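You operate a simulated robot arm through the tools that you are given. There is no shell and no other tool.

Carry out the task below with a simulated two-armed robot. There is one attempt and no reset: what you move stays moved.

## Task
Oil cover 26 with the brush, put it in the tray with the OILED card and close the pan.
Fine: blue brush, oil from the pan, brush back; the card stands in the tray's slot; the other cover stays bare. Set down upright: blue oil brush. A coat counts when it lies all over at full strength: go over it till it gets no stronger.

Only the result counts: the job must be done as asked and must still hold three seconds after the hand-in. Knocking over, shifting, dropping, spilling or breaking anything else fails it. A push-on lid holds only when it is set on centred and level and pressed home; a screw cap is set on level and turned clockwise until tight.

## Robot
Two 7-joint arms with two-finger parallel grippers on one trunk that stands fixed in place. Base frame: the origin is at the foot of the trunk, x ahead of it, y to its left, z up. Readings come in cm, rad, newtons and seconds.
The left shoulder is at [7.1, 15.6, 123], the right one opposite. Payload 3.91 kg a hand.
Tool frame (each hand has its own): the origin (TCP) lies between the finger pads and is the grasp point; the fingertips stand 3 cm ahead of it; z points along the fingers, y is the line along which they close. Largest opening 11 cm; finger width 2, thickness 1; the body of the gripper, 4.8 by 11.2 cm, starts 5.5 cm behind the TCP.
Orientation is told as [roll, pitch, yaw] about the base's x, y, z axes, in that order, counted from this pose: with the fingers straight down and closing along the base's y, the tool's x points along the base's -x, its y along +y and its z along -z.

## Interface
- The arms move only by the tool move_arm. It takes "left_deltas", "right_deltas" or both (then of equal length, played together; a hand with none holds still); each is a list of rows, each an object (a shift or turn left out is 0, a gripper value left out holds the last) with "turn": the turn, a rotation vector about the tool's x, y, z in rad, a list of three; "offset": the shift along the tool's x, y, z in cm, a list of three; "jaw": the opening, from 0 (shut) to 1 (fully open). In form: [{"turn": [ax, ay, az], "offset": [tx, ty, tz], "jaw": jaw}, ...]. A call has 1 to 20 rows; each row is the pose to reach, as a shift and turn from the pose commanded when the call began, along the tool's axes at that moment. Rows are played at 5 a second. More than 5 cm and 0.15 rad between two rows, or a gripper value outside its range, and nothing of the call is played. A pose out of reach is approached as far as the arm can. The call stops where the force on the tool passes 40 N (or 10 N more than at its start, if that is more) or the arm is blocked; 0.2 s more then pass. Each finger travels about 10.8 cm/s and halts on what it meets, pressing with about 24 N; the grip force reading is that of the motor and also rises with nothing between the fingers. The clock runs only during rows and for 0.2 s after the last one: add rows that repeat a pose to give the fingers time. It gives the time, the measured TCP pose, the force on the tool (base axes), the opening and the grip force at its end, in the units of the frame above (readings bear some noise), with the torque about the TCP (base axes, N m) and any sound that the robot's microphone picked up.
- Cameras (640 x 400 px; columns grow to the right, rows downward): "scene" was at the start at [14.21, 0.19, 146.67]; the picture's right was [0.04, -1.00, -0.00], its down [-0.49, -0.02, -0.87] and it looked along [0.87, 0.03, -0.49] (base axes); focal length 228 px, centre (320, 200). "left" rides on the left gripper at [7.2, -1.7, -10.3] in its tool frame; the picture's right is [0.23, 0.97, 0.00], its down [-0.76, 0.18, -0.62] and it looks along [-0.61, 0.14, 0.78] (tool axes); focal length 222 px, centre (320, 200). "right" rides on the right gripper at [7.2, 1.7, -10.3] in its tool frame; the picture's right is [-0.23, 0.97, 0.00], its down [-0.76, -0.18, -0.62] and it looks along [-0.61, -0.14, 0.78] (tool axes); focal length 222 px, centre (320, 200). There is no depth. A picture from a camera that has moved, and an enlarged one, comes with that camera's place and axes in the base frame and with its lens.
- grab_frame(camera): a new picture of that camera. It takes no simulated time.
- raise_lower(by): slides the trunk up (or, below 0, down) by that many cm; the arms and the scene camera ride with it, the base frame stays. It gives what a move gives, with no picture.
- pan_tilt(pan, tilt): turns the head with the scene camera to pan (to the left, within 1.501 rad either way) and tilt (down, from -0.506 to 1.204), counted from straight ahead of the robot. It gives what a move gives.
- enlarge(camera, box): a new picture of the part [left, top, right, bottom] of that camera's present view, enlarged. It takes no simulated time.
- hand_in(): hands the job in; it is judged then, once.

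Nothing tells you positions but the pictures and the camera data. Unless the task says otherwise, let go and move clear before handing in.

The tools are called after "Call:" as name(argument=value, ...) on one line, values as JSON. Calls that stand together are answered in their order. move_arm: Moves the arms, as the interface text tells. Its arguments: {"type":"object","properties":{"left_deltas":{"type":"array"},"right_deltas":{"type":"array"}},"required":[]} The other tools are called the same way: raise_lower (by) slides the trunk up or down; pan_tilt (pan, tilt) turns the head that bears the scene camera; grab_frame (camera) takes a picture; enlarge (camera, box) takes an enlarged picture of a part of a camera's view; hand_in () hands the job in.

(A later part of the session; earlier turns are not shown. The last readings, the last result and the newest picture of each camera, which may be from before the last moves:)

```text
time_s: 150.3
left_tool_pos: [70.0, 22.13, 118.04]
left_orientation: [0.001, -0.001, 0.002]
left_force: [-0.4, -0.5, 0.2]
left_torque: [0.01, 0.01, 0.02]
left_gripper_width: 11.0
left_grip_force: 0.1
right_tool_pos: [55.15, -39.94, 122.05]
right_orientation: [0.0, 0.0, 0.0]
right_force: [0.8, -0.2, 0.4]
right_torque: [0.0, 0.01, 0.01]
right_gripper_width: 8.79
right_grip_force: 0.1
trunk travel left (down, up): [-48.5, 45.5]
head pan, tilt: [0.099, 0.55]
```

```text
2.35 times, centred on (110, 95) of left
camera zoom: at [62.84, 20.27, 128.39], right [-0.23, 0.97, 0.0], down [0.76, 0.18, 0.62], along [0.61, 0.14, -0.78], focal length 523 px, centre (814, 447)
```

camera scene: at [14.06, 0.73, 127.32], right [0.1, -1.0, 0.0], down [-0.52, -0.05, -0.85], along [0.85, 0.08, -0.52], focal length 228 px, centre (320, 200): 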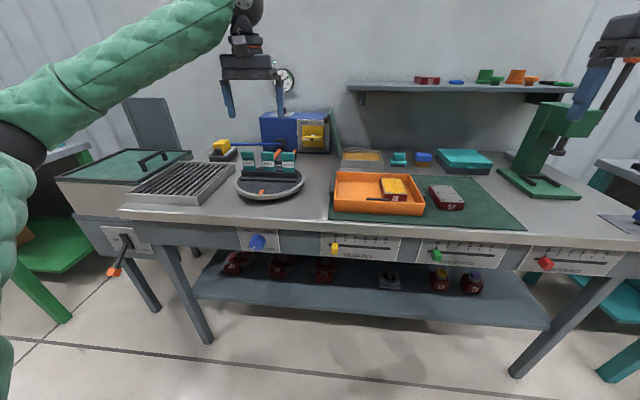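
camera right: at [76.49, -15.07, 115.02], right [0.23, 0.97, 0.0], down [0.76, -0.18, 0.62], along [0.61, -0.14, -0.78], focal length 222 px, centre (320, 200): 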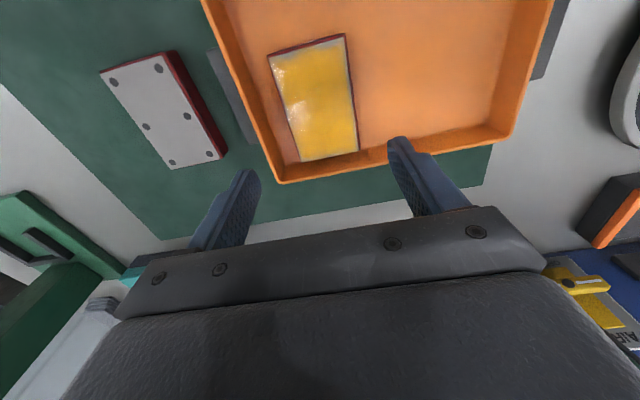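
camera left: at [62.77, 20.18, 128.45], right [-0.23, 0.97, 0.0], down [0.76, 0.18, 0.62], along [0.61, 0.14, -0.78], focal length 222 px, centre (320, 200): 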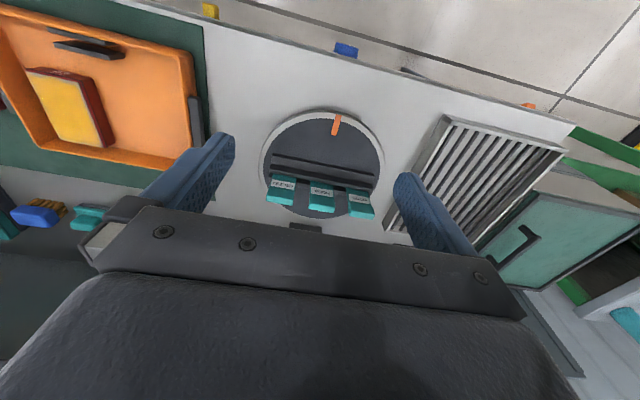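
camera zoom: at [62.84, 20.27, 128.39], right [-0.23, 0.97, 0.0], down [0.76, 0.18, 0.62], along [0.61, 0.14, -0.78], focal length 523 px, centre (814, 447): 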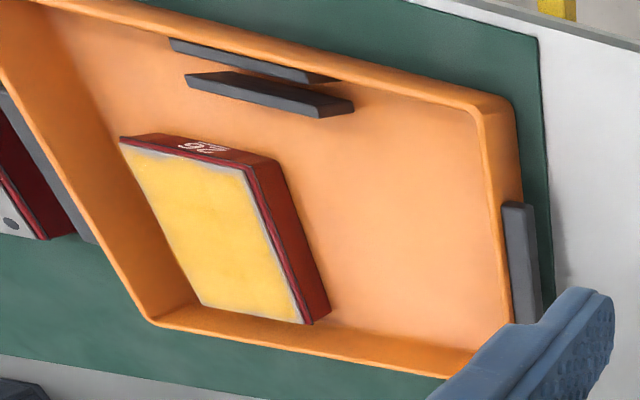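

I can see the cards (OILED label at about (85.7, 18.9, 96.7), tab top at z≈101) and the slot's two bars in the tray. I'll zoom in on the slot.

Call:
enlarge(camera="left", box=[55, 15, 140, 70])

Call:
enlarge(camera="scene", box=[330, 165, 430, 220])

```text
7.27 times, centred on (98, 42) of left
camera zoom: at [62.84, 20.27, 128.39], right [-0.23, 0.97, 0.0], down [0.76, 0.18, 0.62], along [0.61, 0.14, -0.78], focal length 1615 px, centre (1938, 1346)
```

zoom: 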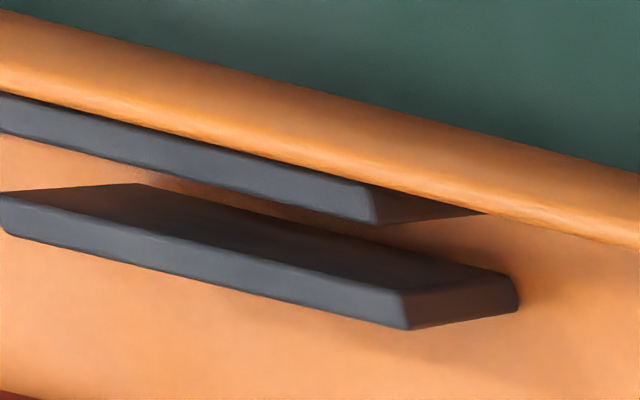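

```text
6.40 times, centred on (380, 192) of scene
camera zoom: at [14.06, 0.73, 127.32], right [0.1, -1.0, 0.0], down [-0.52, -0.05, -0.85], along [0.85, 0.08, -0.52], focal length 1460 px, centre (-64, 248)
```

zoom: 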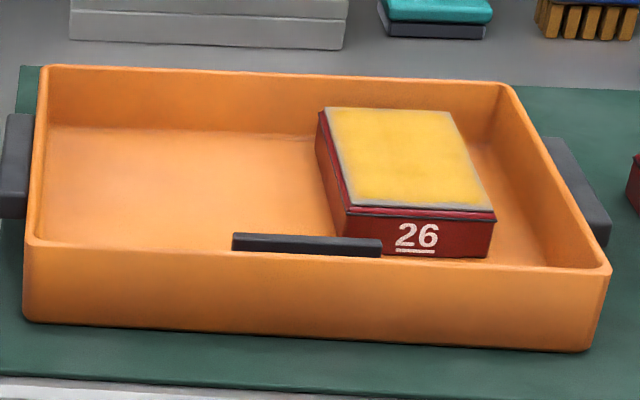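

Slot measured at x≈72.3 (gap about 1 cm), y≈-7.2 to -14, bar tops at z≈92.3. I'll lower the trunk slightly and turn the left hand 90° clockwise to grip the card front-to-back.

Call:
raise_lower(by=-8)

Call:
move_arm(left_deltas=[{"offset": [-1, 0, -0.5], "turn": [0, 0, 0.14], "jaw": 0.4}, {"offset": [-2, 0, -1], "turn": [0, 0, 0.28]}, {"offset": [-3, 0, -1.5], "turn": [0, 0, 0.42]}, {"offset": [-4, 0, -2], "turn": [0, 0, 0.56]}, {"offset": [-5, 0, -2], "turn": [0, 0, 0.7]}, {"offset": [-6, 0, -2], "turn": [0, 0, 0.84]}, {"offset": [-7, 0, -2], "turn": [0, 0, 0.98]}, {"offset": [-8, 0, -2], "turn": [0, 0, 1.12]}, {"offset": [-9, 0, -2], "turn": [0, 0, 1.26]}, {"offset": [-10, 0, -2], "turn": [0, 0, 1.4]}, {"offset": [-11, 0, -2], "turn": [0, 0, 1.5708]}, {"offset": [-11, 0, -2], "turn": [0, 0, 1.5708]}])

Call:
grab_frame(camera="left")

```text
time_s: 151.5
left_tool_pos: [70.05, 22.04, 110.04]
left_orientation: [-0.001, 0.001, 0.001]
left_force: [-0.5, 0.1, 0.7]
left_torque: [-0.03, 0.0, 0.01]
left_gripper_width: 10.99
left_grip_force: 0.1
right_tool_pos: [55.09, -40.02, 114.04]
right_orientation: [0.0, -0.001, 0.002]
right_force: [-0.3, 0.7, 0.7]
right_torque: [0.0, -0.02, 0.0]
right_gripper_width: 8.81
right_grip_force: 0.0
trunk travel left (down, up): [-40.5, 53.5]
head pan, tilt: [0.099, 0.55]
```

```text
refused: row 11 steps farther than a row can; nothing moved
```

```text
taken
camera left: at [62.8, 20.26, 120.44], right [-0.23, 0.97, 0.0], down [0.76, 0.18, 0.62], along [0.61, 0.14, -0.78], focal length 222 px, centre (320, 200)
```

left: 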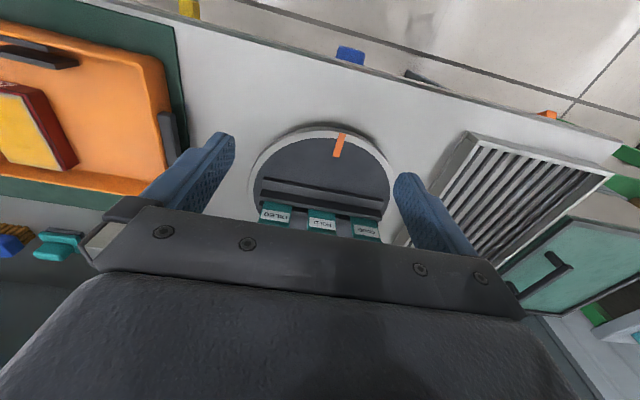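

Call:
move_arm(left_deltas=[{"offset": [-1, 0, -0.5], "turn": [0, 0, 0.1309], "jaw": 0.4}, {"offset": [-2, 0, -1], "turn": [0, 0, 0.2618]}, {"offset": [-3, 0, -1.5], "turn": [0, 0, 0.3927]}, {"offset": [-4, 0, -2], "turn": [0, 0, 0.5236]}, {"offset": [-5, 0, -2], "turn": [0, 0, 0.6545]}, {"offset": [-6, 0, -2], "turn": [0, 0, 0.7854]}, {"offset": [-7, 0, -2], "turn": [0, 0, 0.9163]}, {"offset": [-8, 0, -2], "turn": [0, 0, 1.0472]}, {"offset": [-9, 0, -2], "turn": [0, 0, 1.1781]}, {"offset": [-10, 0, -2], "turn": [0, 0, 1.309]}, {"offset": [-11, 0, -2], "turn": [0, 0, 1.4399]}, {"offset": [-11, 0, -2], "turn": [0, 0, 1.5708]}, {"offset": [-11, 0, -2], "turn": [0, 0, 1.5708]}])

Call:
grab_frame(camera="left")

Call:
grab_frame(camera="scene")

```text
time_s: 154.3
left_tool_pos: [81.04, 22.14, 112.02]
left_orientation: [0.001, -0.002, -1.571]
left_force: [-0.8, -0.3, 0.6]
left_torque: [-0.02, -0.02, 0.0]
left_gripper_width: 4.39
left_grip_force: 0.1
right_tool_pos: [55.07, -40.12, 114.09]
right_orientation: [-0.001, -0.001, 0.001]
right_force: [-0.2, 0.0, 0.2]
right_torque: [-0.05, 0.0, 0.02]
right_gripper_width: 8.8
right_grip_force: 0.0
trunk travel left (down, up): [-40.5, 53.5]
head pan, tilt: [0.099, 0.55]
```

```text
taken
camera left: at [79.37, 29.25, 122.36], right [0.97, 0.23, 0.0], down [0.18, -0.76, 0.62], along [0.14, -0.61, -0.78], focal length 222 px, centre (320, 200)
```

left: 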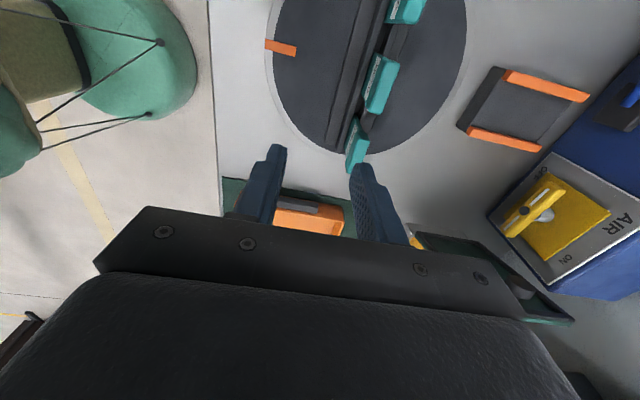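

```text
taken
camera scene: at [14.07, 0.72, 119.32], right [0.1, -0.99, 0.0], down [-0.52, -0.05, -0.85], along [0.85, 0.09, -0.52], focal length 228 px, centre (320, 200)
```

scene: 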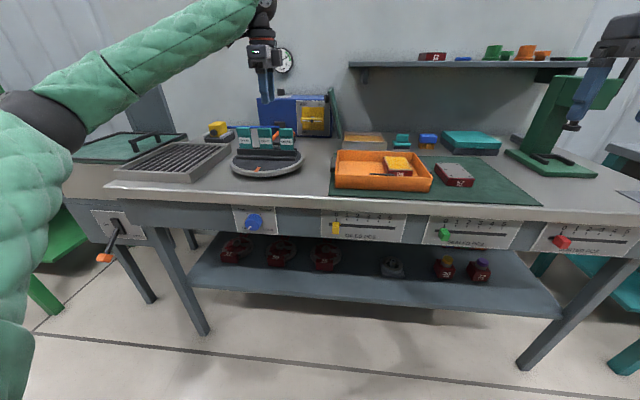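

The rotation worked. Now I'll tilt the hand so it comes in from upper left and position it above the OILED card.

Call:
move_arm(left_deltas=[{"offset": [-0.4, 0.9, 0], "turn": [0, -0.13, 0]}, {"offset": [-0.9, 1.9, 0], "turn": [0, -0.26, 0]}, {"offset": [-1.4, 2.8, 0.5], "turn": [0, -0.39, 0]}, {"offset": [-1.8, 3.8, 1.5], "turn": [0, -0.52, 0]}, {"offset": [-2.3, 4.7, 2.5], "turn": [0, -0.65, 0]}, {"offset": [-2.3, 4.7, 3], "turn": [0, -0.65, 0]}, {"offset": [-2.3, 4.7, 3], "turn": [0, -0.65, 0]}])

Call:
grab_frame(camera="left")

Call:
enlarge(camera="scene", box=[220, 80, 320, 180])

```text
time_s: 155.9
left_tool_pos: [85.84, 19.81, 109.03]
left_orientation: [-0.002, -0.651, -1.568]
left_force: [0.5, 0.5, 0.4]
left_torque: [-0.03, -0.02, 0.0]
left_gripper_width: 4.38
left_grip_force: 0.2
right_tool_pos: [55.15, -40.0, 114.02]
right_orientation: [-0.001, 0.001, 0.002]
right_force: [0.8, 0.1, -0.4]
right_torque: [0.0, 0.0, 0.01]
right_gripper_width: 8.8
right_grip_force: 0.0
trunk travel left (down, up): [-40.5, 53.5]
head pan, tilt: [0.099, 0.55]
```

```text
taken
camera left: at [84.1, 31.74, 112.83], right [0.97, 0.18, -0.14], down [0.18, -0.23, 0.96], along [0.14, -0.96, -0.25], focal length 222 px, centre (320, 200)
```

left: 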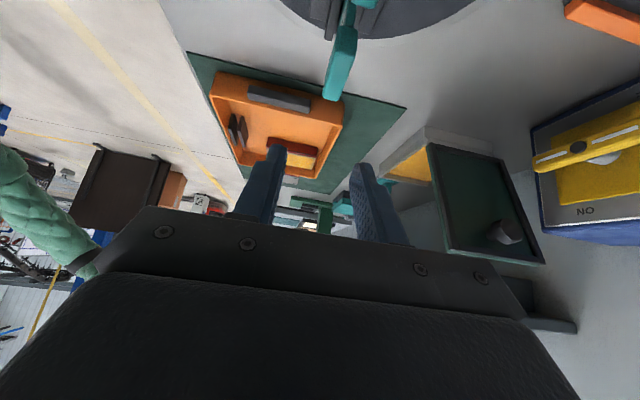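

```text
4.00 times, centred on (270, 130) of scene
camera zoom: at [14.09, 0.74, 119.32], right [0.1, -0.99, 0.0], down [-0.52, -0.05, -0.85], along [0.85, 0.09, -0.52], focal length 912 px, centre (520, 480)
```

zoom: 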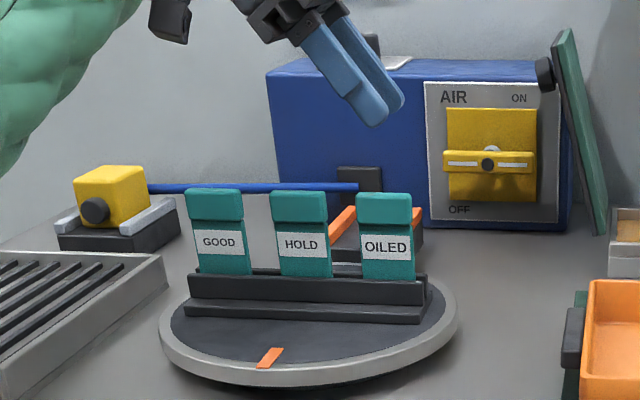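

Call:
move_arm(left_deltas=[{"offset": [1.5, 0, 2]}, {"offset": [2.7, 0, 3.6]}, {"offset": [3.6, 0, 4.8]}, {"offset": [4.3, 0, 5.65]}, {"offset": [4.3, 0, 5.65]}])

Call:
grab_frame(camera="left")

Call:
enlarge(camera="scene", box=[220, 100, 320, 180])

```text
time_s: 157.1
left_tool_pos: [85.74, 19.48, 101.87]
left_orientation: [0.001, -0.651, -1.57]
left_force: [1.2, 0.4, -0.5]
left_torque: [-0.02, 0.04, -0.01]
left_gripper_width: 4.39
left_grip_force: 0.0
right_tool_pos: [55.19, -40.03, 114.11]
right_orientation: [-0.001, -0.001, -0.002]
right_force: [0.2, 0.8, 0.0]
right_torque: [-0.02, -0.04, 0.01]
right_gripper_width: 8.79
right_grip_force: 0.0
trunk travel left (down, up): [-40.5, 53.5]
head pan, tilt: [0.099, 0.55]
```

```text
taken
camera left: at [84.07, 31.62, 105.72], right [0.97, 0.18, -0.14], down [0.18, -0.23, 0.96], along [0.14, -0.96, -0.26], focal length 222 px, centre (320, 200)
```

left: 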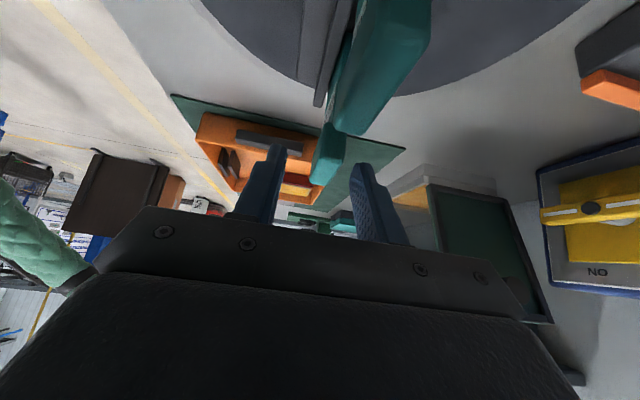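

```text
5.00 times, centred on (270, 140) of scene
camera zoom: at [14.07, 0.72, 119.32], right [0.1, -0.99, 0.0], down [-0.52, -0.05, -0.85], along [0.85, 0.09, -0.52], focal length 1140 px, centre (570, 500)
```

zoom: 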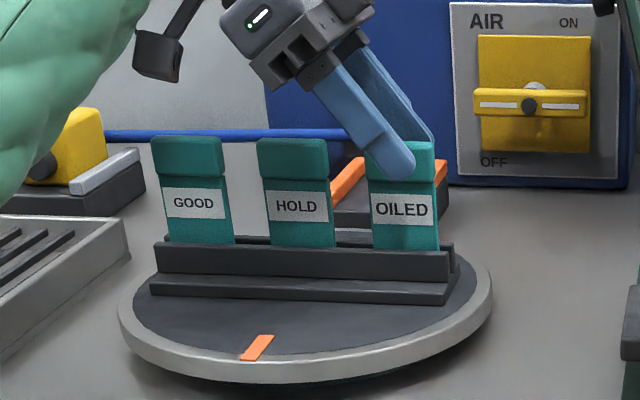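

Call:
move_arm(left_deltas=[{"offset": [0.3, 0.15, 0.4]}, {"offset": [0.5, 0.15, 0.7]}, {"offset": [0.5, 0.15, 0.7]}, {"offset": [0.5, 0.15, 0.7], "jaw": 0.2}, {"offset": [0.5, 0.15, 0.7], "jaw": 0.05}, {"offset": [0.5, 0.15, 0.7], "jaw": 0.05}, {"offset": [0.5, 0.15, 0.7], "jaw": 0.05}])

Call:
grab_frame(camera="left")

Call:
enlarge(camera="scene", box=[220, 100, 320, 180])

```text
time_s: 158.7
left_tool_pos: [85.89, 19.75, 101.11]
left_orientation: [0.001, -0.652, -1.57]
left_force: [-0.1, 0.6, 0.1]
left_torque: [-0.02, -0.01, 0.0]
left_gripper_width: 1.27
left_grip_force: 23.6
right_tool_pos: [55.1, -40.07, 114.14]
right_orientation: [0.0, 0.0, 0.002]
right_force: [0.3, -0.4, -0.2]
right_torque: [0.01, 0.02, 0.0]
right_gripper_width: 8.83
right_grip_force: 0.1
trunk travel left (down, up): [-40.5, 53.5]
head pan, tilt: [0.099, 0.55]
```

```text
taken
camera left: at [84.24, 31.67, 104.9], right [0.97, 0.18, -0.14], down [0.18, -0.23, 0.96], along [0.14, -0.96, -0.26], focal length 222 px, centre (320, 200)
```

left: 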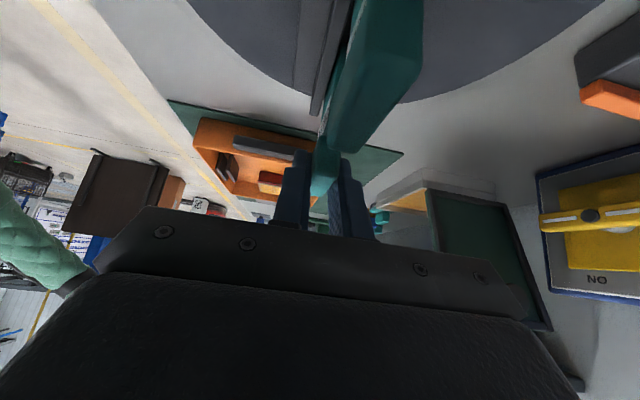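

```text
5.00 times, centred on (270, 140) of scene
camera zoom: at [14.07, 0.73, 119.32], right [0.1, -0.99, 0.0], down [-0.52, -0.05, -0.85], along [0.85, 0.09, -0.52], focal length 1140 px, centre (570, 500)
```

zoom: 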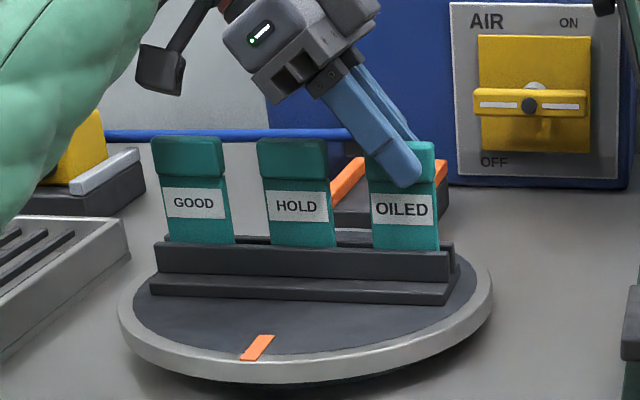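

Gripped (tab 1.27 cm thick). I'll lift it straight up out of the rack.

Call:
move_arm(left_deltas=[{"offset": [-0.6, 0, -0.8]}, {"offset": [-1.51, 0, -1.99]}, {"offset": [-3.03, 0, -3.98]}, {"offset": [-4.84, 0, -6.37]}, {"offset": [-6.05, 0, -7.96]}, {"offset": [-6.05, 0, -7.96]}])

Call:
grab_frame(camera="left")

Call:
enlarge(camera="scene", box=[220, 90, 320, 180])

```text
time_s: 160.1
left_tool_pos: [86.0, 19.69, 111.07]
left_orientation: [-0.001, -0.65, -1.569]
left_force: [-0.3, -0.1, 0.3]
left_torque: [-0.01, 0.01, -0.03]
left_gripper_width: 1.28
left_grip_force: 24.1
right_tool_pos: [55.14, -40.09, 113.98]
right_orientation: [0.001, -0.001, 0.001]
right_force: [-0.5, -0.6, -0.2]
right_torque: [0.02, 0.02, -0.03]
right_gripper_width: 8.79
right_grip_force: 0.1
trunk travel left (down, up): [-40.5, 53.5]
head pan, tilt: [0.099, 0.55]
```

```text
taken
camera left: at [84.27, 31.71, 114.96], right [0.97, 0.18, -0.14], down [0.18, -0.23, 0.96], along [0.14, -0.96, -0.26], focal length 222 px, centre (320, 200)
```

left: 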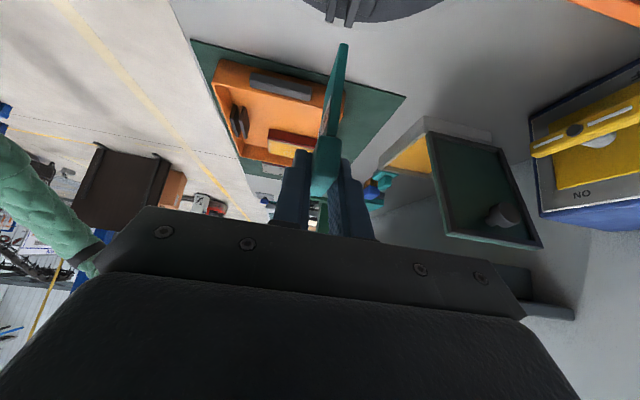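

```text
4.44 times, centred on (270, 135) of scene
camera zoom: at [14.08, 0.74, 119.32], right [0.1, -0.99, 0.0], down [-0.52, -0.05, -0.85], along [0.85, 0.09, -0.52], focal length 1014 px, centre (542, 489)
```

zoom: 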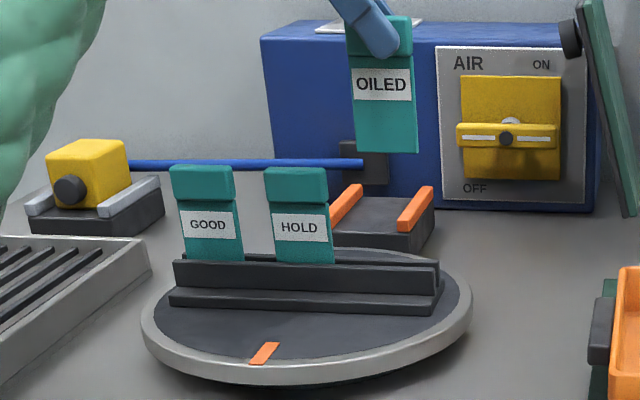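

The card is free. I'll carry it over to above the tray slot.

Call:
move_arm(left_deltas=[{"offset": [-2.6, -1.7, 2.5]}, {"offset": [-5.3, -3.4, 5]}, {"offset": [-7.9, -5.1, 7.4]}, {"offset": [-10.5, -6.8, 9.9]}, {"offset": [-13.2, -8.5, 12.4]}, {"offset": [-15.8, -10.2, 14.9]}, {"offset": [-18.5, -11.9, 17.3]}, {"offset": [-21.1, -13.6, 19.8]}, {"offset": [-21.1, -13.6, 19.8]}])

Call:
pan_tilt(pan=-0.1, tilt=0.5)

Call:
grab_frame(camera="left")

Call:
grab_frame(camera="scene")

```text
time_s: 162.1
left_tool_pos: [72.45, -9.16, 108.35]
left_orientation: [0.004, -0.651, -1.57]
left_force: [0.7, -0.3, -1.2]
left_torque: [0.0, 0.01, 0.0]
left_gripper_width: 1.3
left_grip_force: 24.1
right_tool_pos: [54.86, -40.08, 114.14]
right_orientation: [0.001, -0.001, 0.0]
right_force: [0.0, 0.1, 0.2]
right_torque: [-0.01, 0.03, 0.01]
right_gripper_width: 8.76
right_grip_force: 0.0
trunk travel left (down, up): [-40.5, 53.5]
head pan, tilt: [0.099, 0.55]
```

```text
time_s: 162.8
left_tool_pos: [72.4, -9.09, 108.34]
left_orientation: [0.004, -0.65, -1.57]
left_force: [0.2, 0.4, -0.7]
left_torque: [-0.01, -0.01, -0.02]
left_gripper_width: 1.27
left_grip_force: 23.9
right_tool_pos: [54.97, -40.13, 114.05]
right_orientation: [0.0, -0.003, 0.0]
right_force: [0.5, -0.1, 0.1]
right_torque: [-0.01, 0.01, -0.02]
right_gripper_width: 8.8
right_grip_force: 0.2
trunk travel left (down, up): [-40.5, 53.5]
head pan, tilt: [-0.099, 0.499]
```

```text
taken
camera left: at [70.66, 2.8, 112.14], right [0.97, 0.18, -0.14], down [0.18, -0.23, 0.96], along [0.14, -0.96, -0.26], focal length 222 px, centre (320, 200)
```

left: 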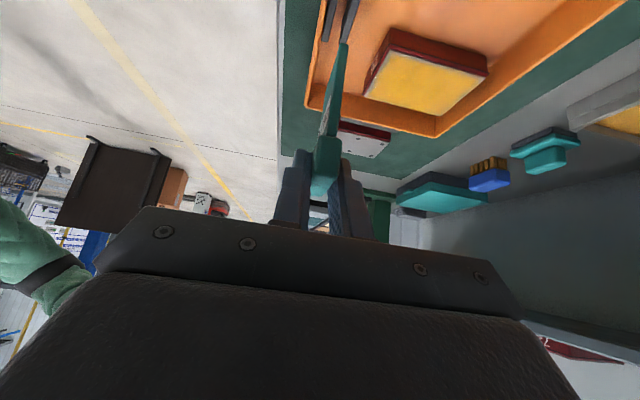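

```text
taken
camera scene: at [14.0, -1.1, 119.8], right [-0.1, -1.0, 0.0], down [-0.48, 0.05, -0.88], along [0.87, -0.09, -0.48], focal length 228 px, centre (320, 200)
```

scene: 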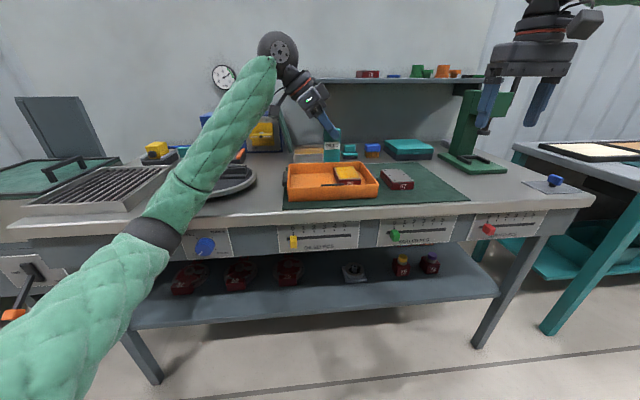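

The card is above the slot area. I'll check its alignment with the slot bars in the left camera.

Call:
enlarge(camera="left", box=[270, 0, 400, 80])

Call:
enlarge(camera="scene", box=[280, 100, 390, 210])

Call:
grab_frame(camera="right")

```text
4.92 times, centred on (335, 40) of left
camera zoom: at [70.66, 2.8, 112.14], right [0.97, 0.18, -0.14], down [0.18, -0.23, 0.96], along [0.14, -0.96, -0.26], focal length 1094 px, centre (246, 988)
```

zoom: 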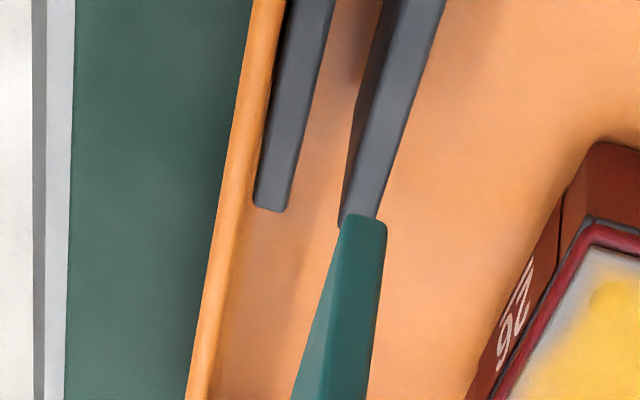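

```text
3.64 times, centred on (335, 155) of scene
camera zoom: at [14.0, -1.1, 119.8], right [-0.1, -1.0, 0.0], down [-0.48, 0.05, -0.88], along [0.87, -0.09, -0.48], focal length 829 px, centre (266, 364)
```

zoom: 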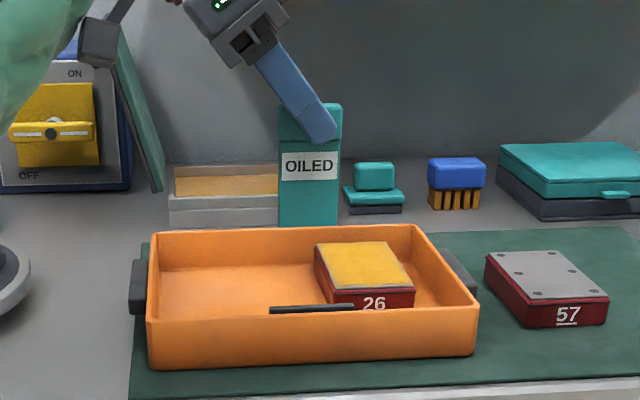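

```text
taken
camera right: at [47.68, -38.53, 124.34], right [0.23, 0.97, 0.0], down [0.76, -0.18, 0.62], along [0.61, -0.14, -0.78], focal length 222 px, centre (320, 200)
```

right: 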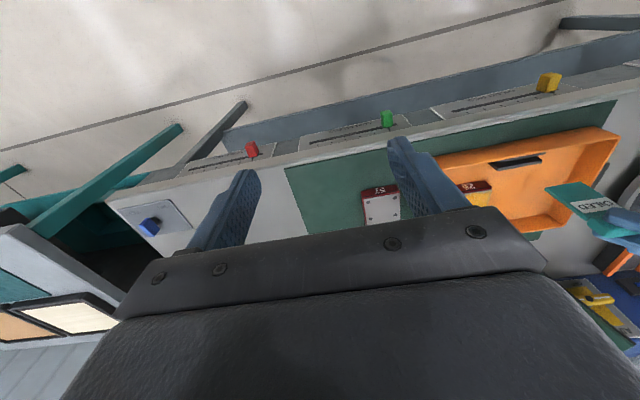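

Gap centre x≈72.3, and the card sits at x≈72.4. I'll nudge it and lower until its bottom edge is just above the bars.

Call:
move_arm(left_deltas=[{"offset": [0.9, -0.1, 1.4]}, {"offset": [1.8, -0.1, 2.8]}, {"offset": [2.71, -0.1, 4.22]}, {"offset": [2.71, -0.1, 4.22]}, {"offset": [2.71, -0.1, 4.22]}])

Call:
enlarge(camera="left", box=[270, 0, 400, 80])

Call:
enlarge(camera="scene", box=[300, 120, 370, 200])

```text
time_s: 164.0
left_tool_pos: [71.41, -9.9, 104.25]
left_orientation: [0.018, -0.646, -1.581]
left_force: [0.6, -0.3, -0.5]
left_torque: [0.0, 0.01, -0.01]
left_gripper_width: 1.28
left_grip_force: 23.5
right_tool_pos: [54.03, -40.52, 114.59]
right_orientation: [0.006, -0.011, -0.001]
right_force: [0.1, -1.2, 0.2]
right_torque: [0.0, 0.02, -0.05]
right_gripper_width: 8.81
right_grip_force: 0.1
trunk travel left (down, up): [-40.5, 53.5]
head pan, tilt: [-0.099, 0.499]
```

```text
4.92 times, centred on (335, 40) of left
camera zoom: at [69.5, 2.01, 108.12], right [0.98, 0.18, -0.12], down [0.16, -0.23, 0.96], along [0.15, -0.96, -0.26], focal length 1094 px, centre (246, 988)
```

zoom: 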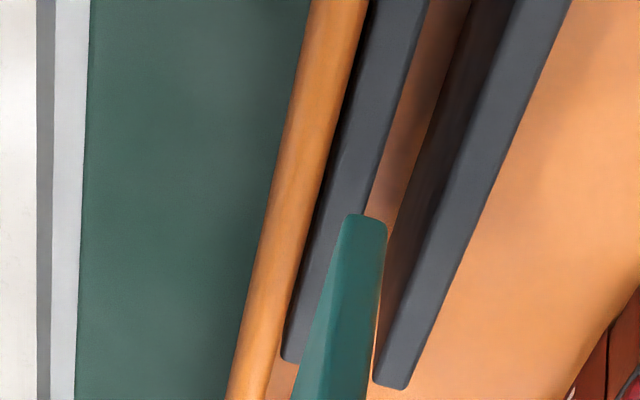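

```text
5.00 times, centred on (335, 160) of scene
camera zoom: at [13.02, -1.59, 119.97], right [-0.1, -1.0, -0.01], down [-0.47, 0.05, -0.88], along [0.88, -0.08, -0.47], focal length 1140 px, centre (245, 400)
```

zoom: 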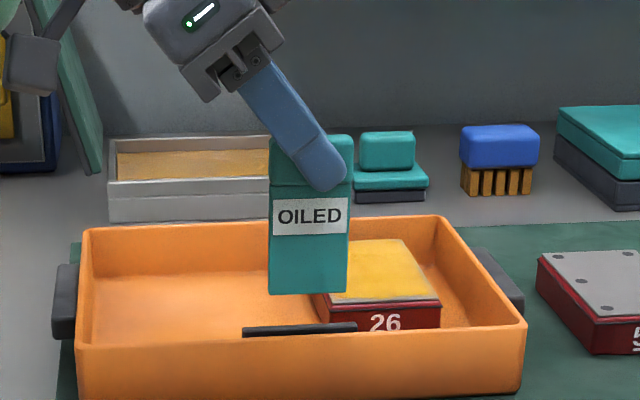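

The trunk seems to be pushed (the right hand and head shifted too), so part of the left arm is likely touching something. I'll look at the whole scene.

Call:
grab_frame(camera="scene")

Call:
pan_tilt(pan=0.5, tilt=0.8)

Call:
grab_frame(camera="scene")

Call:
grab_frame(camera="right")

```text
taken
camera scene: at [13.02, -1.59, 119.97], right [-0.1, -1.0, -0.01], down [-0.47, 0.05, -0.88], along [0.88, -0.08, -0.47], focal length 228 px, centre (320, 200)
```

scene: 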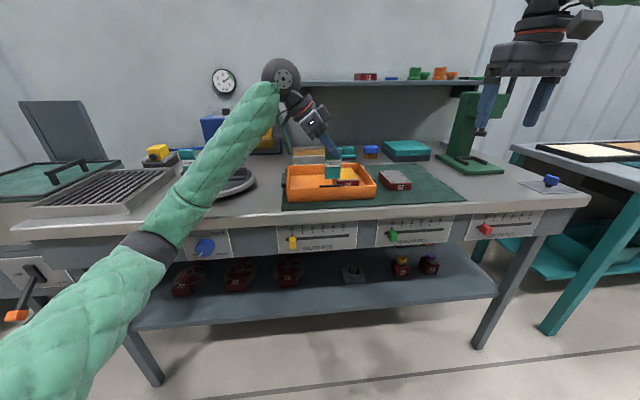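

```text
time_s: 165.0
left_tool_pos: [71.28, -9.85, 104.2]
left_orientation: [0.019, -0.646, -1.583]
left_force: [0.0, 0.8, 0.6]
left_torque: [-0.01, -0.01, 0.0]
left_gripper_width: 1.31
left_grip_force: 23.7
right_tool_pos: [53.96, -40.51, 114.59]
right_orientation: [0.005, -0.011, 0.0]
right_force: [-0.5, 0.1, 0.0]
right_torque: [-0.02, 0.01, 0.01]
right_gripper_width: 8.83
right_grip_force: 0.0
trunk travel left (down, up): [-40.5, 53.5]
head pan, tilt: [0.499, 0.799]
```

```text
taken
camera scene: at [11.06, 3.18, 117.36], right [0.48, -0.88, 0.0], down [-0.62, -0.34, -0.71], along [0.62, 0.34, -0.71], focal length 228 px, centre (320, 200)
```

scene: 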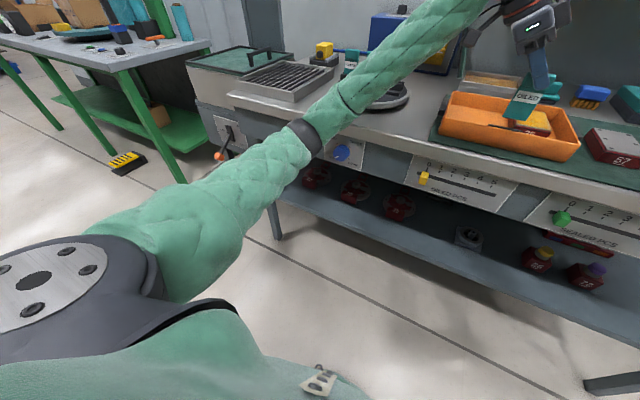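

```text
taken
camera right: at [46.63, -39.04, 124.63], right [0.23, 0.97, 0.01], down [0.75, -0.18, 0.63], along [0.62, -0.14, -0.78], focal length 222 px, centre (320, 200)
```

right: 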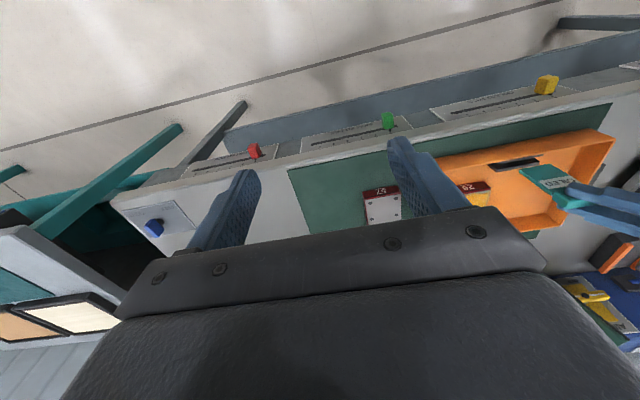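

The left forearm near the elbow is leaning on the bench edge. I'll back the hand up, then raise the trunk so the elbow clears the bench.

Call:
move_arm(left_deltas=[{"offset": [-0.9, 0, -1.4]}, {"offset": [-1.8, 0, -2.8]}, {"offset": [-2.71, 0, -4.22]}, {"offset": [-2.71, 0, -4.22]}])

Call:
raise_lower(by=14)

Call:
grab_frame(camera="scene")

```text
time_s: 166.0
left_tool_pos: [72.37, -9.05, 108.0]
left_orientation: [-0.001, -0.649, -1.567]
left_force: [-0.2, 0.4, 0.0]
left_torque: [0.03, -0.03, 0.0]
left_gripper_width: 1.28
left_grip_force: 24.3
right_tool_pos: [54.95, -40.12, 114.18]
right_orientation: [0.001, 0.0, 0.001]
right_force: [0.1, -0.2, 0.9]
right_torque: [0.02, -0.01, 0.02]
right_gripper_width: 8.78
right_grip_force: 0.1
trunk travel left (down, up): [-40.5, 53.5]
head pan, tilt: [0.499, 0.799]
```

```text
time_s: 167.7
left_tool_pos: [72.27, -9.19, 121.97]
left_orientation: [-0.004, -0.649, -1.569]
left_force: [0.5, -0.5, -0.6]
left_torque: [-0.02, 0.02, 0.03]
left_gripper_width: 1.27
left_grip_force: 24.1
right_tool_pos: [55.17, -40.07, 128.02]
right_orientation: [0.0, 0.0, 0.002]
right_force: [0.5, 0.5, -0.1]
right_torque: [0.03, -0.01, -0.01]
right_gripper_width: 8.78
right_grip_force: 0.1
trunk travel left (down, up): [-54.5, 39.5]
head pan, tilt: [0.499, 0.799]
```

```text
taken
camera scene: at [12.24, 3.67, 131.17], right [0.48, -0.88, 0.0], down [-0.63, -0.34, -0.7], along [0.61, 0.33, -0.72], focal length 228 px, centre (320, 200)
```

scene: 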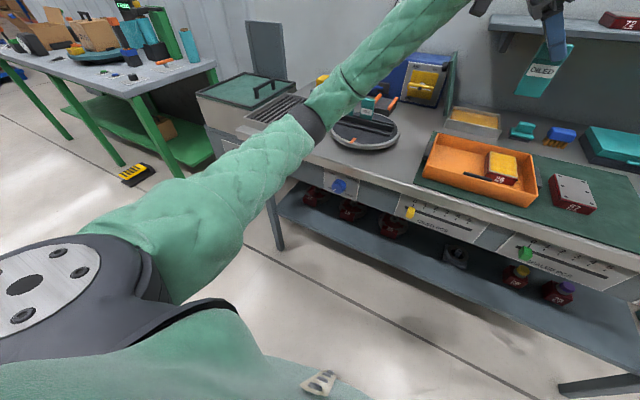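

Much better clearance. I'll lower the hand again in stages while watching the elbow.

Call:
move_arm(left_deltas=[{"offset": [2.1, 0, 2.8]}, {"offset": [4.2, 0, 5.6]}, {"offset": [6.3, 0, 8.4]}, {"offset": [8.4, 0, 11.1]}, {"offset": [8.4, 0, 11.1]}])

Call:
grab_frame(camera="scene")

```text
time_s: 168.9
left_tool_pos: [72.29, -9.18, 108.12]
left_orientation: [0.0, -0.65, -1.569]
left_force: [-0.3, -0.3, -0.1]
left_torque: [-0.01, -0.01, 0.03]
left_gripper_width: 1.3
left_grip_force: 24.0
right_tool_pos: [55.12, -40.2, 128.07]
right_orientation: [0.001, -0.001, -0.001]
right_force: [0.4, 0.3, 0.6]
right_torque: [-0.02, 0.02, -0.02]
right_gripper_width: 8.8
right_grip_force: 0.0
trunk travel left (down, up): [-54.5, 39.5]
head pan, tilt: [0.499, 0.799]
```

```text
taken
camera scene: at [12.18, 3.66, 131.19], right [0.48, -0.88, 0.0], down [-0.63, -0.34, -0.7], along [0.61, 0.33, -0.72], focal length 228 px, centre (320, 200)
```

scene: 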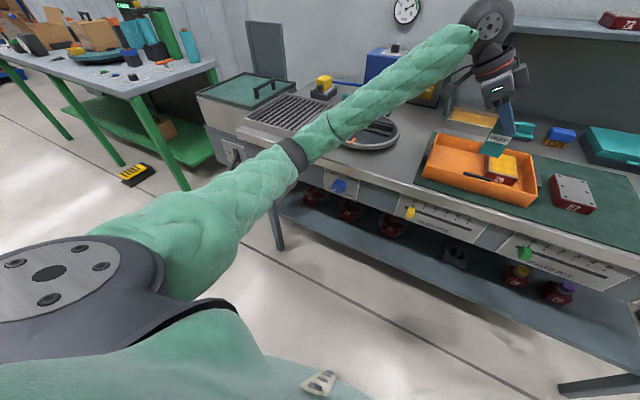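

Call:
move_arm(left_deltas=[{"offset": [0.9, 0, 1.3]}, {"offset": [1.8, 0, 2.6]}, {"offset": [2.6, 0, 3.92]}, {"offset": [2.6, 0, 3.92]}, {"offset": [2.6, 0, 3.92]}])

Call:
enlarge(camera="left", box=[270, 0, 400, 80])

Call:
grab_frame(camera="scene")

```text
time_s: 170.1
left_tool_pos: [72.4, -9.28, 103.34]
left_orientation: [-0.001, -0.651, -1.569]
left_force: [0.0, -0.3, 0.2]
left_torque: [0.0, 0.02, -0.04]
left_gripper_width: 1.26
left_grip_force: 23.9
right_tool_pos: [55.12, -40.0, 128.05]
right_orientation: [0.0, 0.0, 0.001]
right_force: [0.3, -0.3, -0.2]
right_torque: [-0.03, -0.02, -0.02]
right_gripper_width: 8.81
right_grip_force: 0.1
trunk travel left (down, up): [-54.5, 39.5]
head pan, tilt: [0.499, 0.799]
```

```text
4.92 times, centred on (335, 40) of left
camera zoom: at [70.63, 2.61, 107.2], right [0.97, 0.18, -0.14], down [0.18, -0.23, 0.96], along [0.14, -0.96, -0.26], focal length 1094 px, centre (246, 988)
```

zoom: 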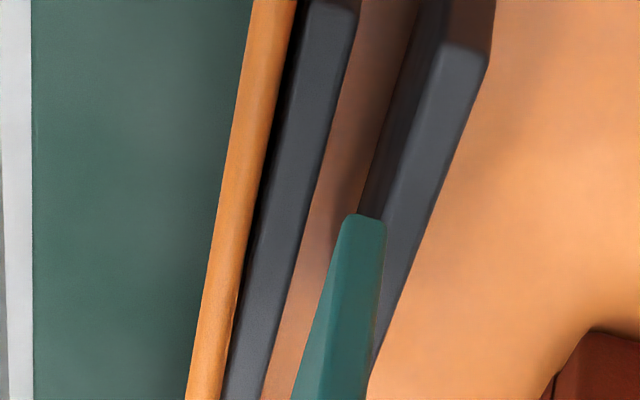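

```text
taken
camera scene: at [12.23, 3.69, 131.18], right [0.48, -0.88, 0.0], down [-0.63, -0.34, -0.7], along [0.61, 0.33, -0.72], focal length 228 px, centre (320, 200)
```

scene: 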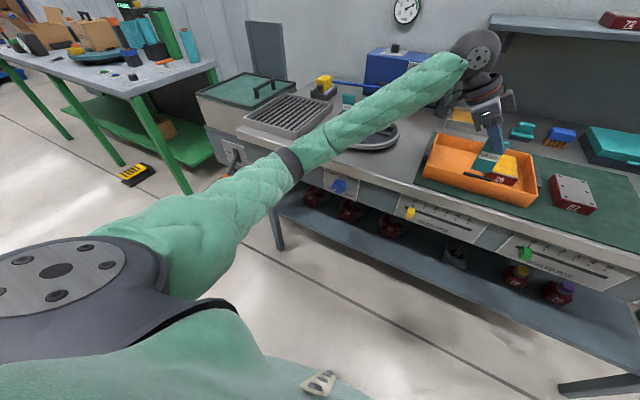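

The trunk is steady and the card bottom (x 72.0–72.6) lines up with the gap (71.8–72.84). I'll lower it into the slot, watching the force.

Call:
move_arm(left_deltas=[{"offset": [0.45, 0, 0.6]}, {"offset": [0.91, 0, 1.19]}, {"offset": [1.36, 0, 1.79]}, {"offset": [1.66, 0, 2.19]}, {"offset": [1.66, 0, 2.19]}])

Call:
enlarge(camera="left", box=[270, 0, 400, 80])

Call:
pan_tilt(pan=-0.1, tilt=0.6)

Call:
enlarge(camera="scene", box=[290, 130, 370, 200])

```text
time_s: 171.3
left_tool_pos: [72.27, -9.35, 100.65]
left_orientation: [0.0, -0.649, -1.569]
left_force: [-0.2, -0.2, 0.0]
left_torque: [-0.01, -0.02, 0.0]
left_gripper_width: 1.28
left_grip_force: 24.0
right_tool_pos: [55.09, -40.11, 127.97]
right_orientation: [-0.001, -0.001, -0.001]
right_force: [0.3, -0.9, -0.4]
right_torque: [0.0, 0.0, 0.01]
right_gripper_width: 8.82
right_grip_force: 0.0
trunk travel left (down, up): [-54.5, 39.5]
head pan, tilt: [0.499, 0.799]
```

```text
4.92 times, centred on (335, 40) of left
camera zoom: at [70.58, 2.56, 104.54], right [0.97, 0.18, -0.14], down [0.18, -0.23, 0.96], along [0.14, -0.96, -0.26], focal length 1094 px, centre (246, 988)
```

zoom: 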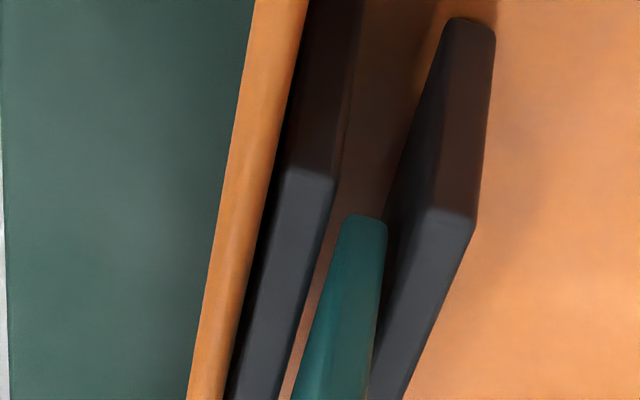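

```text
time_s: 172.3
left_tool_pos: [72.35, -9.41, 100.62]
left_orientation: [0.0, -0.65, -1.567]
left_force: [0.3, -0.3, 0.0]
left_torque: [-0.01, -0.02, 0.04]
left_gripper_width: 1.3
left_grip_force: 23.6
right_tool_pos: [55.13, -40.12, 128.1]
right_orientation: [-0.001, 0.0, 0.002]
right_force: [-0.5, -1.2, -0.1]
right_torque: [0.02, 0.0, -0.01]
right_gripper_width: 8.79
right_grip_force: 0.0
trunk travel left (down, up): [-54.5, 39.5]
head pan, tilt: [-0.099, 0.6]
```

```text
5.71 times, centred on (330, 165) of scene
camera zoom: at [13.93, -1.05, 132.87], right [-0.1, -1.0, 0.0], down [-0.56, 0.06, -0.82], along [0.82, -0.08, -0.57], focal length 1303 px, centre (263, 400)
```

zoom: 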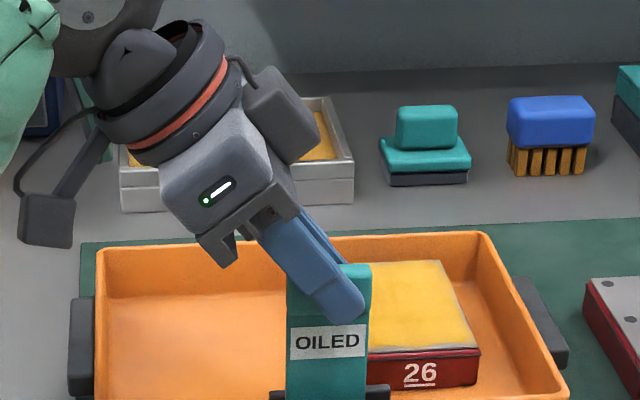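

The card's bottom is inside the slot with no side force. I'll continue down until it bottoms out.

Call:
move_arm(left_deltas=[{"offset": [0.36, 0, 0.48]}, {"offset": [0.73, 0, 0.96]}, {"offset": [1.03, 0, 1.35]}, {"offset": [1.27, 0, 1.67]}, {"offset": [1.45, 0, 1.91]}, {"offset": [1.45, 0, 1.91]}])

Call:
enlarge(camera="scene", box=[290, 130, 370, 200])

```text
time_s: 173.7
left_tool_pos: [72.3, -9.38, 98.32]
left_orientation: [0.001, -0.65, -1.569]
left_force: [-1.3, 0.5, -0.1]
left_torque: [-0.02, 0.0, 0.02]
left_gripper_width: 1.27
left_grip_force: 23.6
right_tool_pos: [55.2, -40.1, 128.1]
right_orientation: [0.0, -0.001, 0.003]
right_force: [-0.7, 0.1, -0.2]
right_torque: [0.01, 0.04, 0.0]
right_gripper_width: 8.82
right_grip_force: 0.1
trunk travel left (down, up): [-54.5, 39.5]
head pan, tilt: [-0.099, 0.6]
```

```text
5.71 times, centred on (330, 165) of scene
camera zoom: at [13.93, -1.06, 132.87], right [-0.1, -1.0, 0.0], down [-0.56, 0.06, -0.82], along [0.82, -0.08, -0.57], focal length 1303 px, centre (263, 400)
```

zoom: 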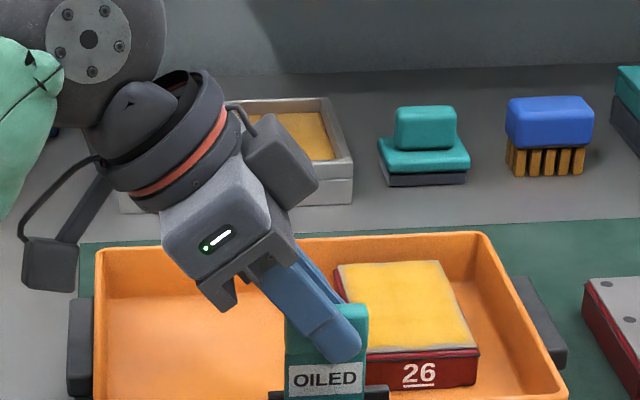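

Call:
move_arm(left_deltas=[{"offset": [0.15, 0, 0.2]}, {"offset": [0.3, 0, 0.4]}, {"offset": [0.45, 0, 0.6]}, {"offset": [0.6, 0, 0.8]}, {"offset": [0.6, 0, 0.8]}])

```text
time_s: 174.9
left_tool_pos: [72.36, -9.43, 97.53]
left_orientation: [0.001, -0.65, -1.57]
left_force: [1.2, -0.4, 22.8]
left_torque: [-0.23, -0.19, 0.01]
left_gripper_width: 1.3
left_grip_force: 23.7
right_tool_pos: [54.97, -40.03, 128.24]
right_orientation: [0.001, -0.002, -0.001]
right_force: [-0.2, -0.6, -0.8]
right_torque: [0.03, 0.0, -0.02]
right_gripper_width: 8.81
right_grip_force: 0.1
trunk travel left (down, up): [-54.5, 39.5]
head pan, tilt: [-0.099, 0.6]
```

Bottomed out at z≈97.5. I'll ease off, open the fingers a bit and check the card stands.

Call:
move_arm(left_deltas=[{"offset": [-0.1, 0, -0.14]}, {"offset": [-0.1, 0, -0.14]}, {"offset": [-0.1, 0, -0.14], "jaw": 0.16}, {"offset": [-0.1, 0, -0.14], "jaw": 0.25}, {"offset": [-0.1, 0, -0.14], "jaw": 0.25}])

Call:
enlarge(camera="scene", box=[290, 140, 370, 210])

Call:
enlarge(camera="left", box=[250, 40, 410, 200])

```text
time_s: 176.1
left_tool_pos: [72.41, -9.49, 97.54]
left_orientation: [0.0, -0.649, -1.568]
left_force: [-0.3, 0.8, -0.3]
left_torque: [0.0, -0.01, 0.01]
left_gripper_width: 2.77
left_grip_force: 0.0
right_tool_pos: [55.04, -40.14, 128.06]
right_orientation: [0.0, -0.001, 0.002]
right_force: [1.2, -0.4, -0.2]
right_torque: [-0.01, 0.02, -0.03]
right_gripper_width: 8.79
right_grip_force: 0.1
trunk travel left (down, up): [-54.5, 39.5]
head pan, tilt: [-0.099, 0.6]
```

```text
5.71 times, centred on (330, 175) of scene
camera zoom: at [13.93, -1.06, 132.87], right [-0.1, -1.0, 0.0], down [-0.56, 0.06, -0.82], along [0.82, -0.08, -0.57], focal length 1303 px, centre (263, 343)
```

zoom: 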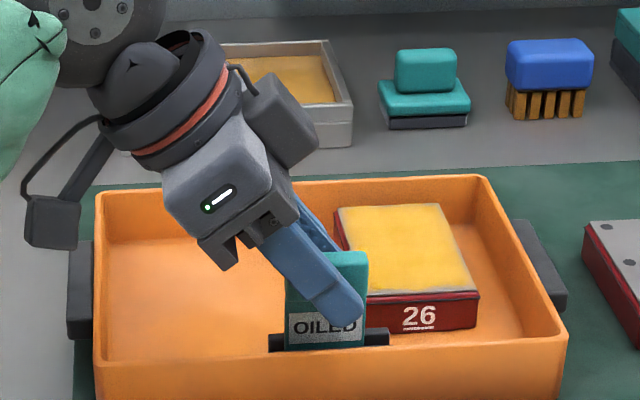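

```text
2.50 times, centred on (330, 120) of left
camera zoom: at [70.62, 2.52, 101.33], right [0.97, 0.18, -0.14], down [0.18, -0.23, 0.96], along [0.14, -0.96, -0.26], focal length 555 px, centre (295, 400)
```

zoom: 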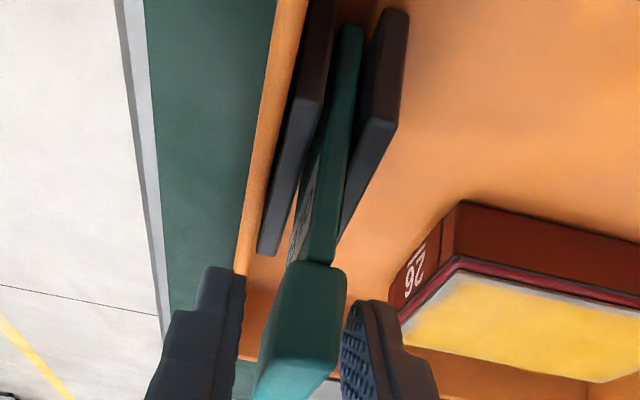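

The card stands in the slot. I'll open a little more and retreat along the finger axis.

Call:
move_arm(left_deltas=[{"offset": [0, 0, 0], "jaw": 0.32}, {"offset": [0, 0, -1.5], "jaw": 0.32}, {"offset": [0, 0, -4], "jaw": 0.32}, {"offset": [-1.5, 0, -8], "jaw": 0.32}, {"offset": [-4.5, 0, -11.5], "jaw": 0.32}, {"offset": [-4.5, 0, -11.5], "jaw": 0.32}])

Call:
enlarge(camera="scene", box=[290, 140, 370, 210])

Call:
grab_frame(camera="scene")

Call:
grab_frame(camera="left")

```text
time_s: 177.5
left_tool_pos: [72.35, -5.98, 109.5]
left_orientation: [-0.002, -0.651, -1.567]
left_force: [0.5, -0.2, 0.5]
left_torque: [0.0, 0.01, -0.05]
left_gripper_width: 3.5
left_grip_force: 0.1
right_tool_pos: [55.0, -40.07, 128.12]
right_orientation: [0.0, 0.0, 0.002]
right_force: [0.2, 0.7, -0.1]
right_torque: [0.01, 0.01, 0.04]
right_gripper_width: 8.78
right_grip_force: 0.1
trunk travel left (down, up): [-54.5, 39.5]
head pan, tilt: [-0.099, 0.6]
```

```text
5.71 times, centred on (330, 175) of scene
camera zoom: at [13.97, -0.98, 132.87], right [-0.1, -1.0, 0.0], down [-0.56, 0.06, -0.82], along [0.82, -0.08, -0.57], focal length 1303 px, centre (263, 343)
```

zoom: 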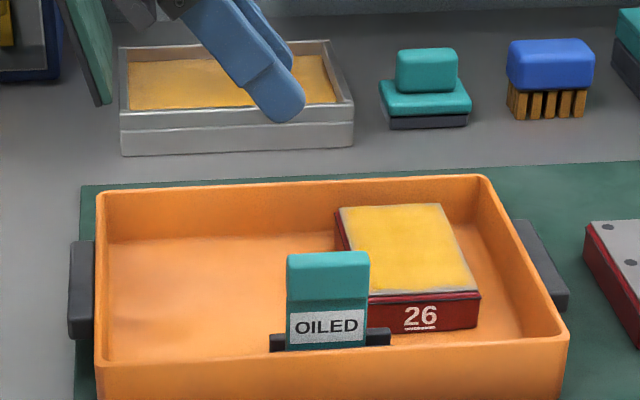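

```text
taken
camera scene: at [13.97, -0.98, 132.87], right [-0.1, -1.0, 0.0], down [-0.56, 0.06, -0.82], along [0.82, -0.08, -0.57], focal length 228 px, centre (320, 200)
```

scene: 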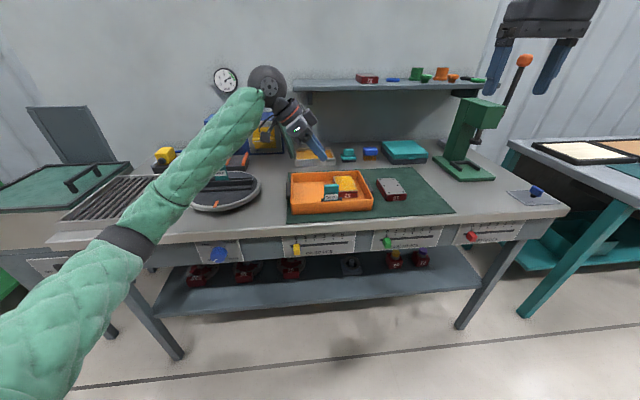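

```text
taken
camera left: at [70.62, 5.93, 113.3], right [0.97, 0.18, -0.14], down [0.18, -0.23, 0.96], along [0.14, -0.96, -0.26], focal length 222 px, centre (320, 200)
```

left: 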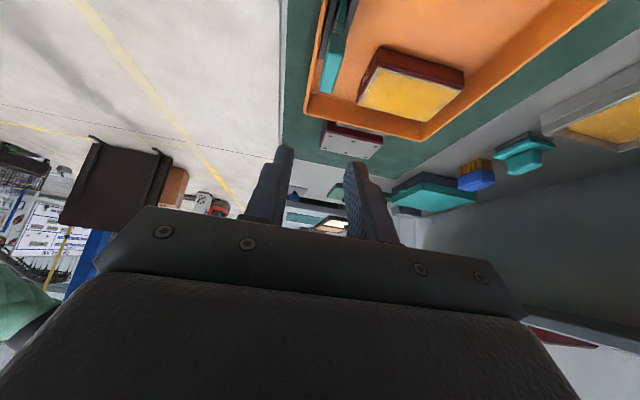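

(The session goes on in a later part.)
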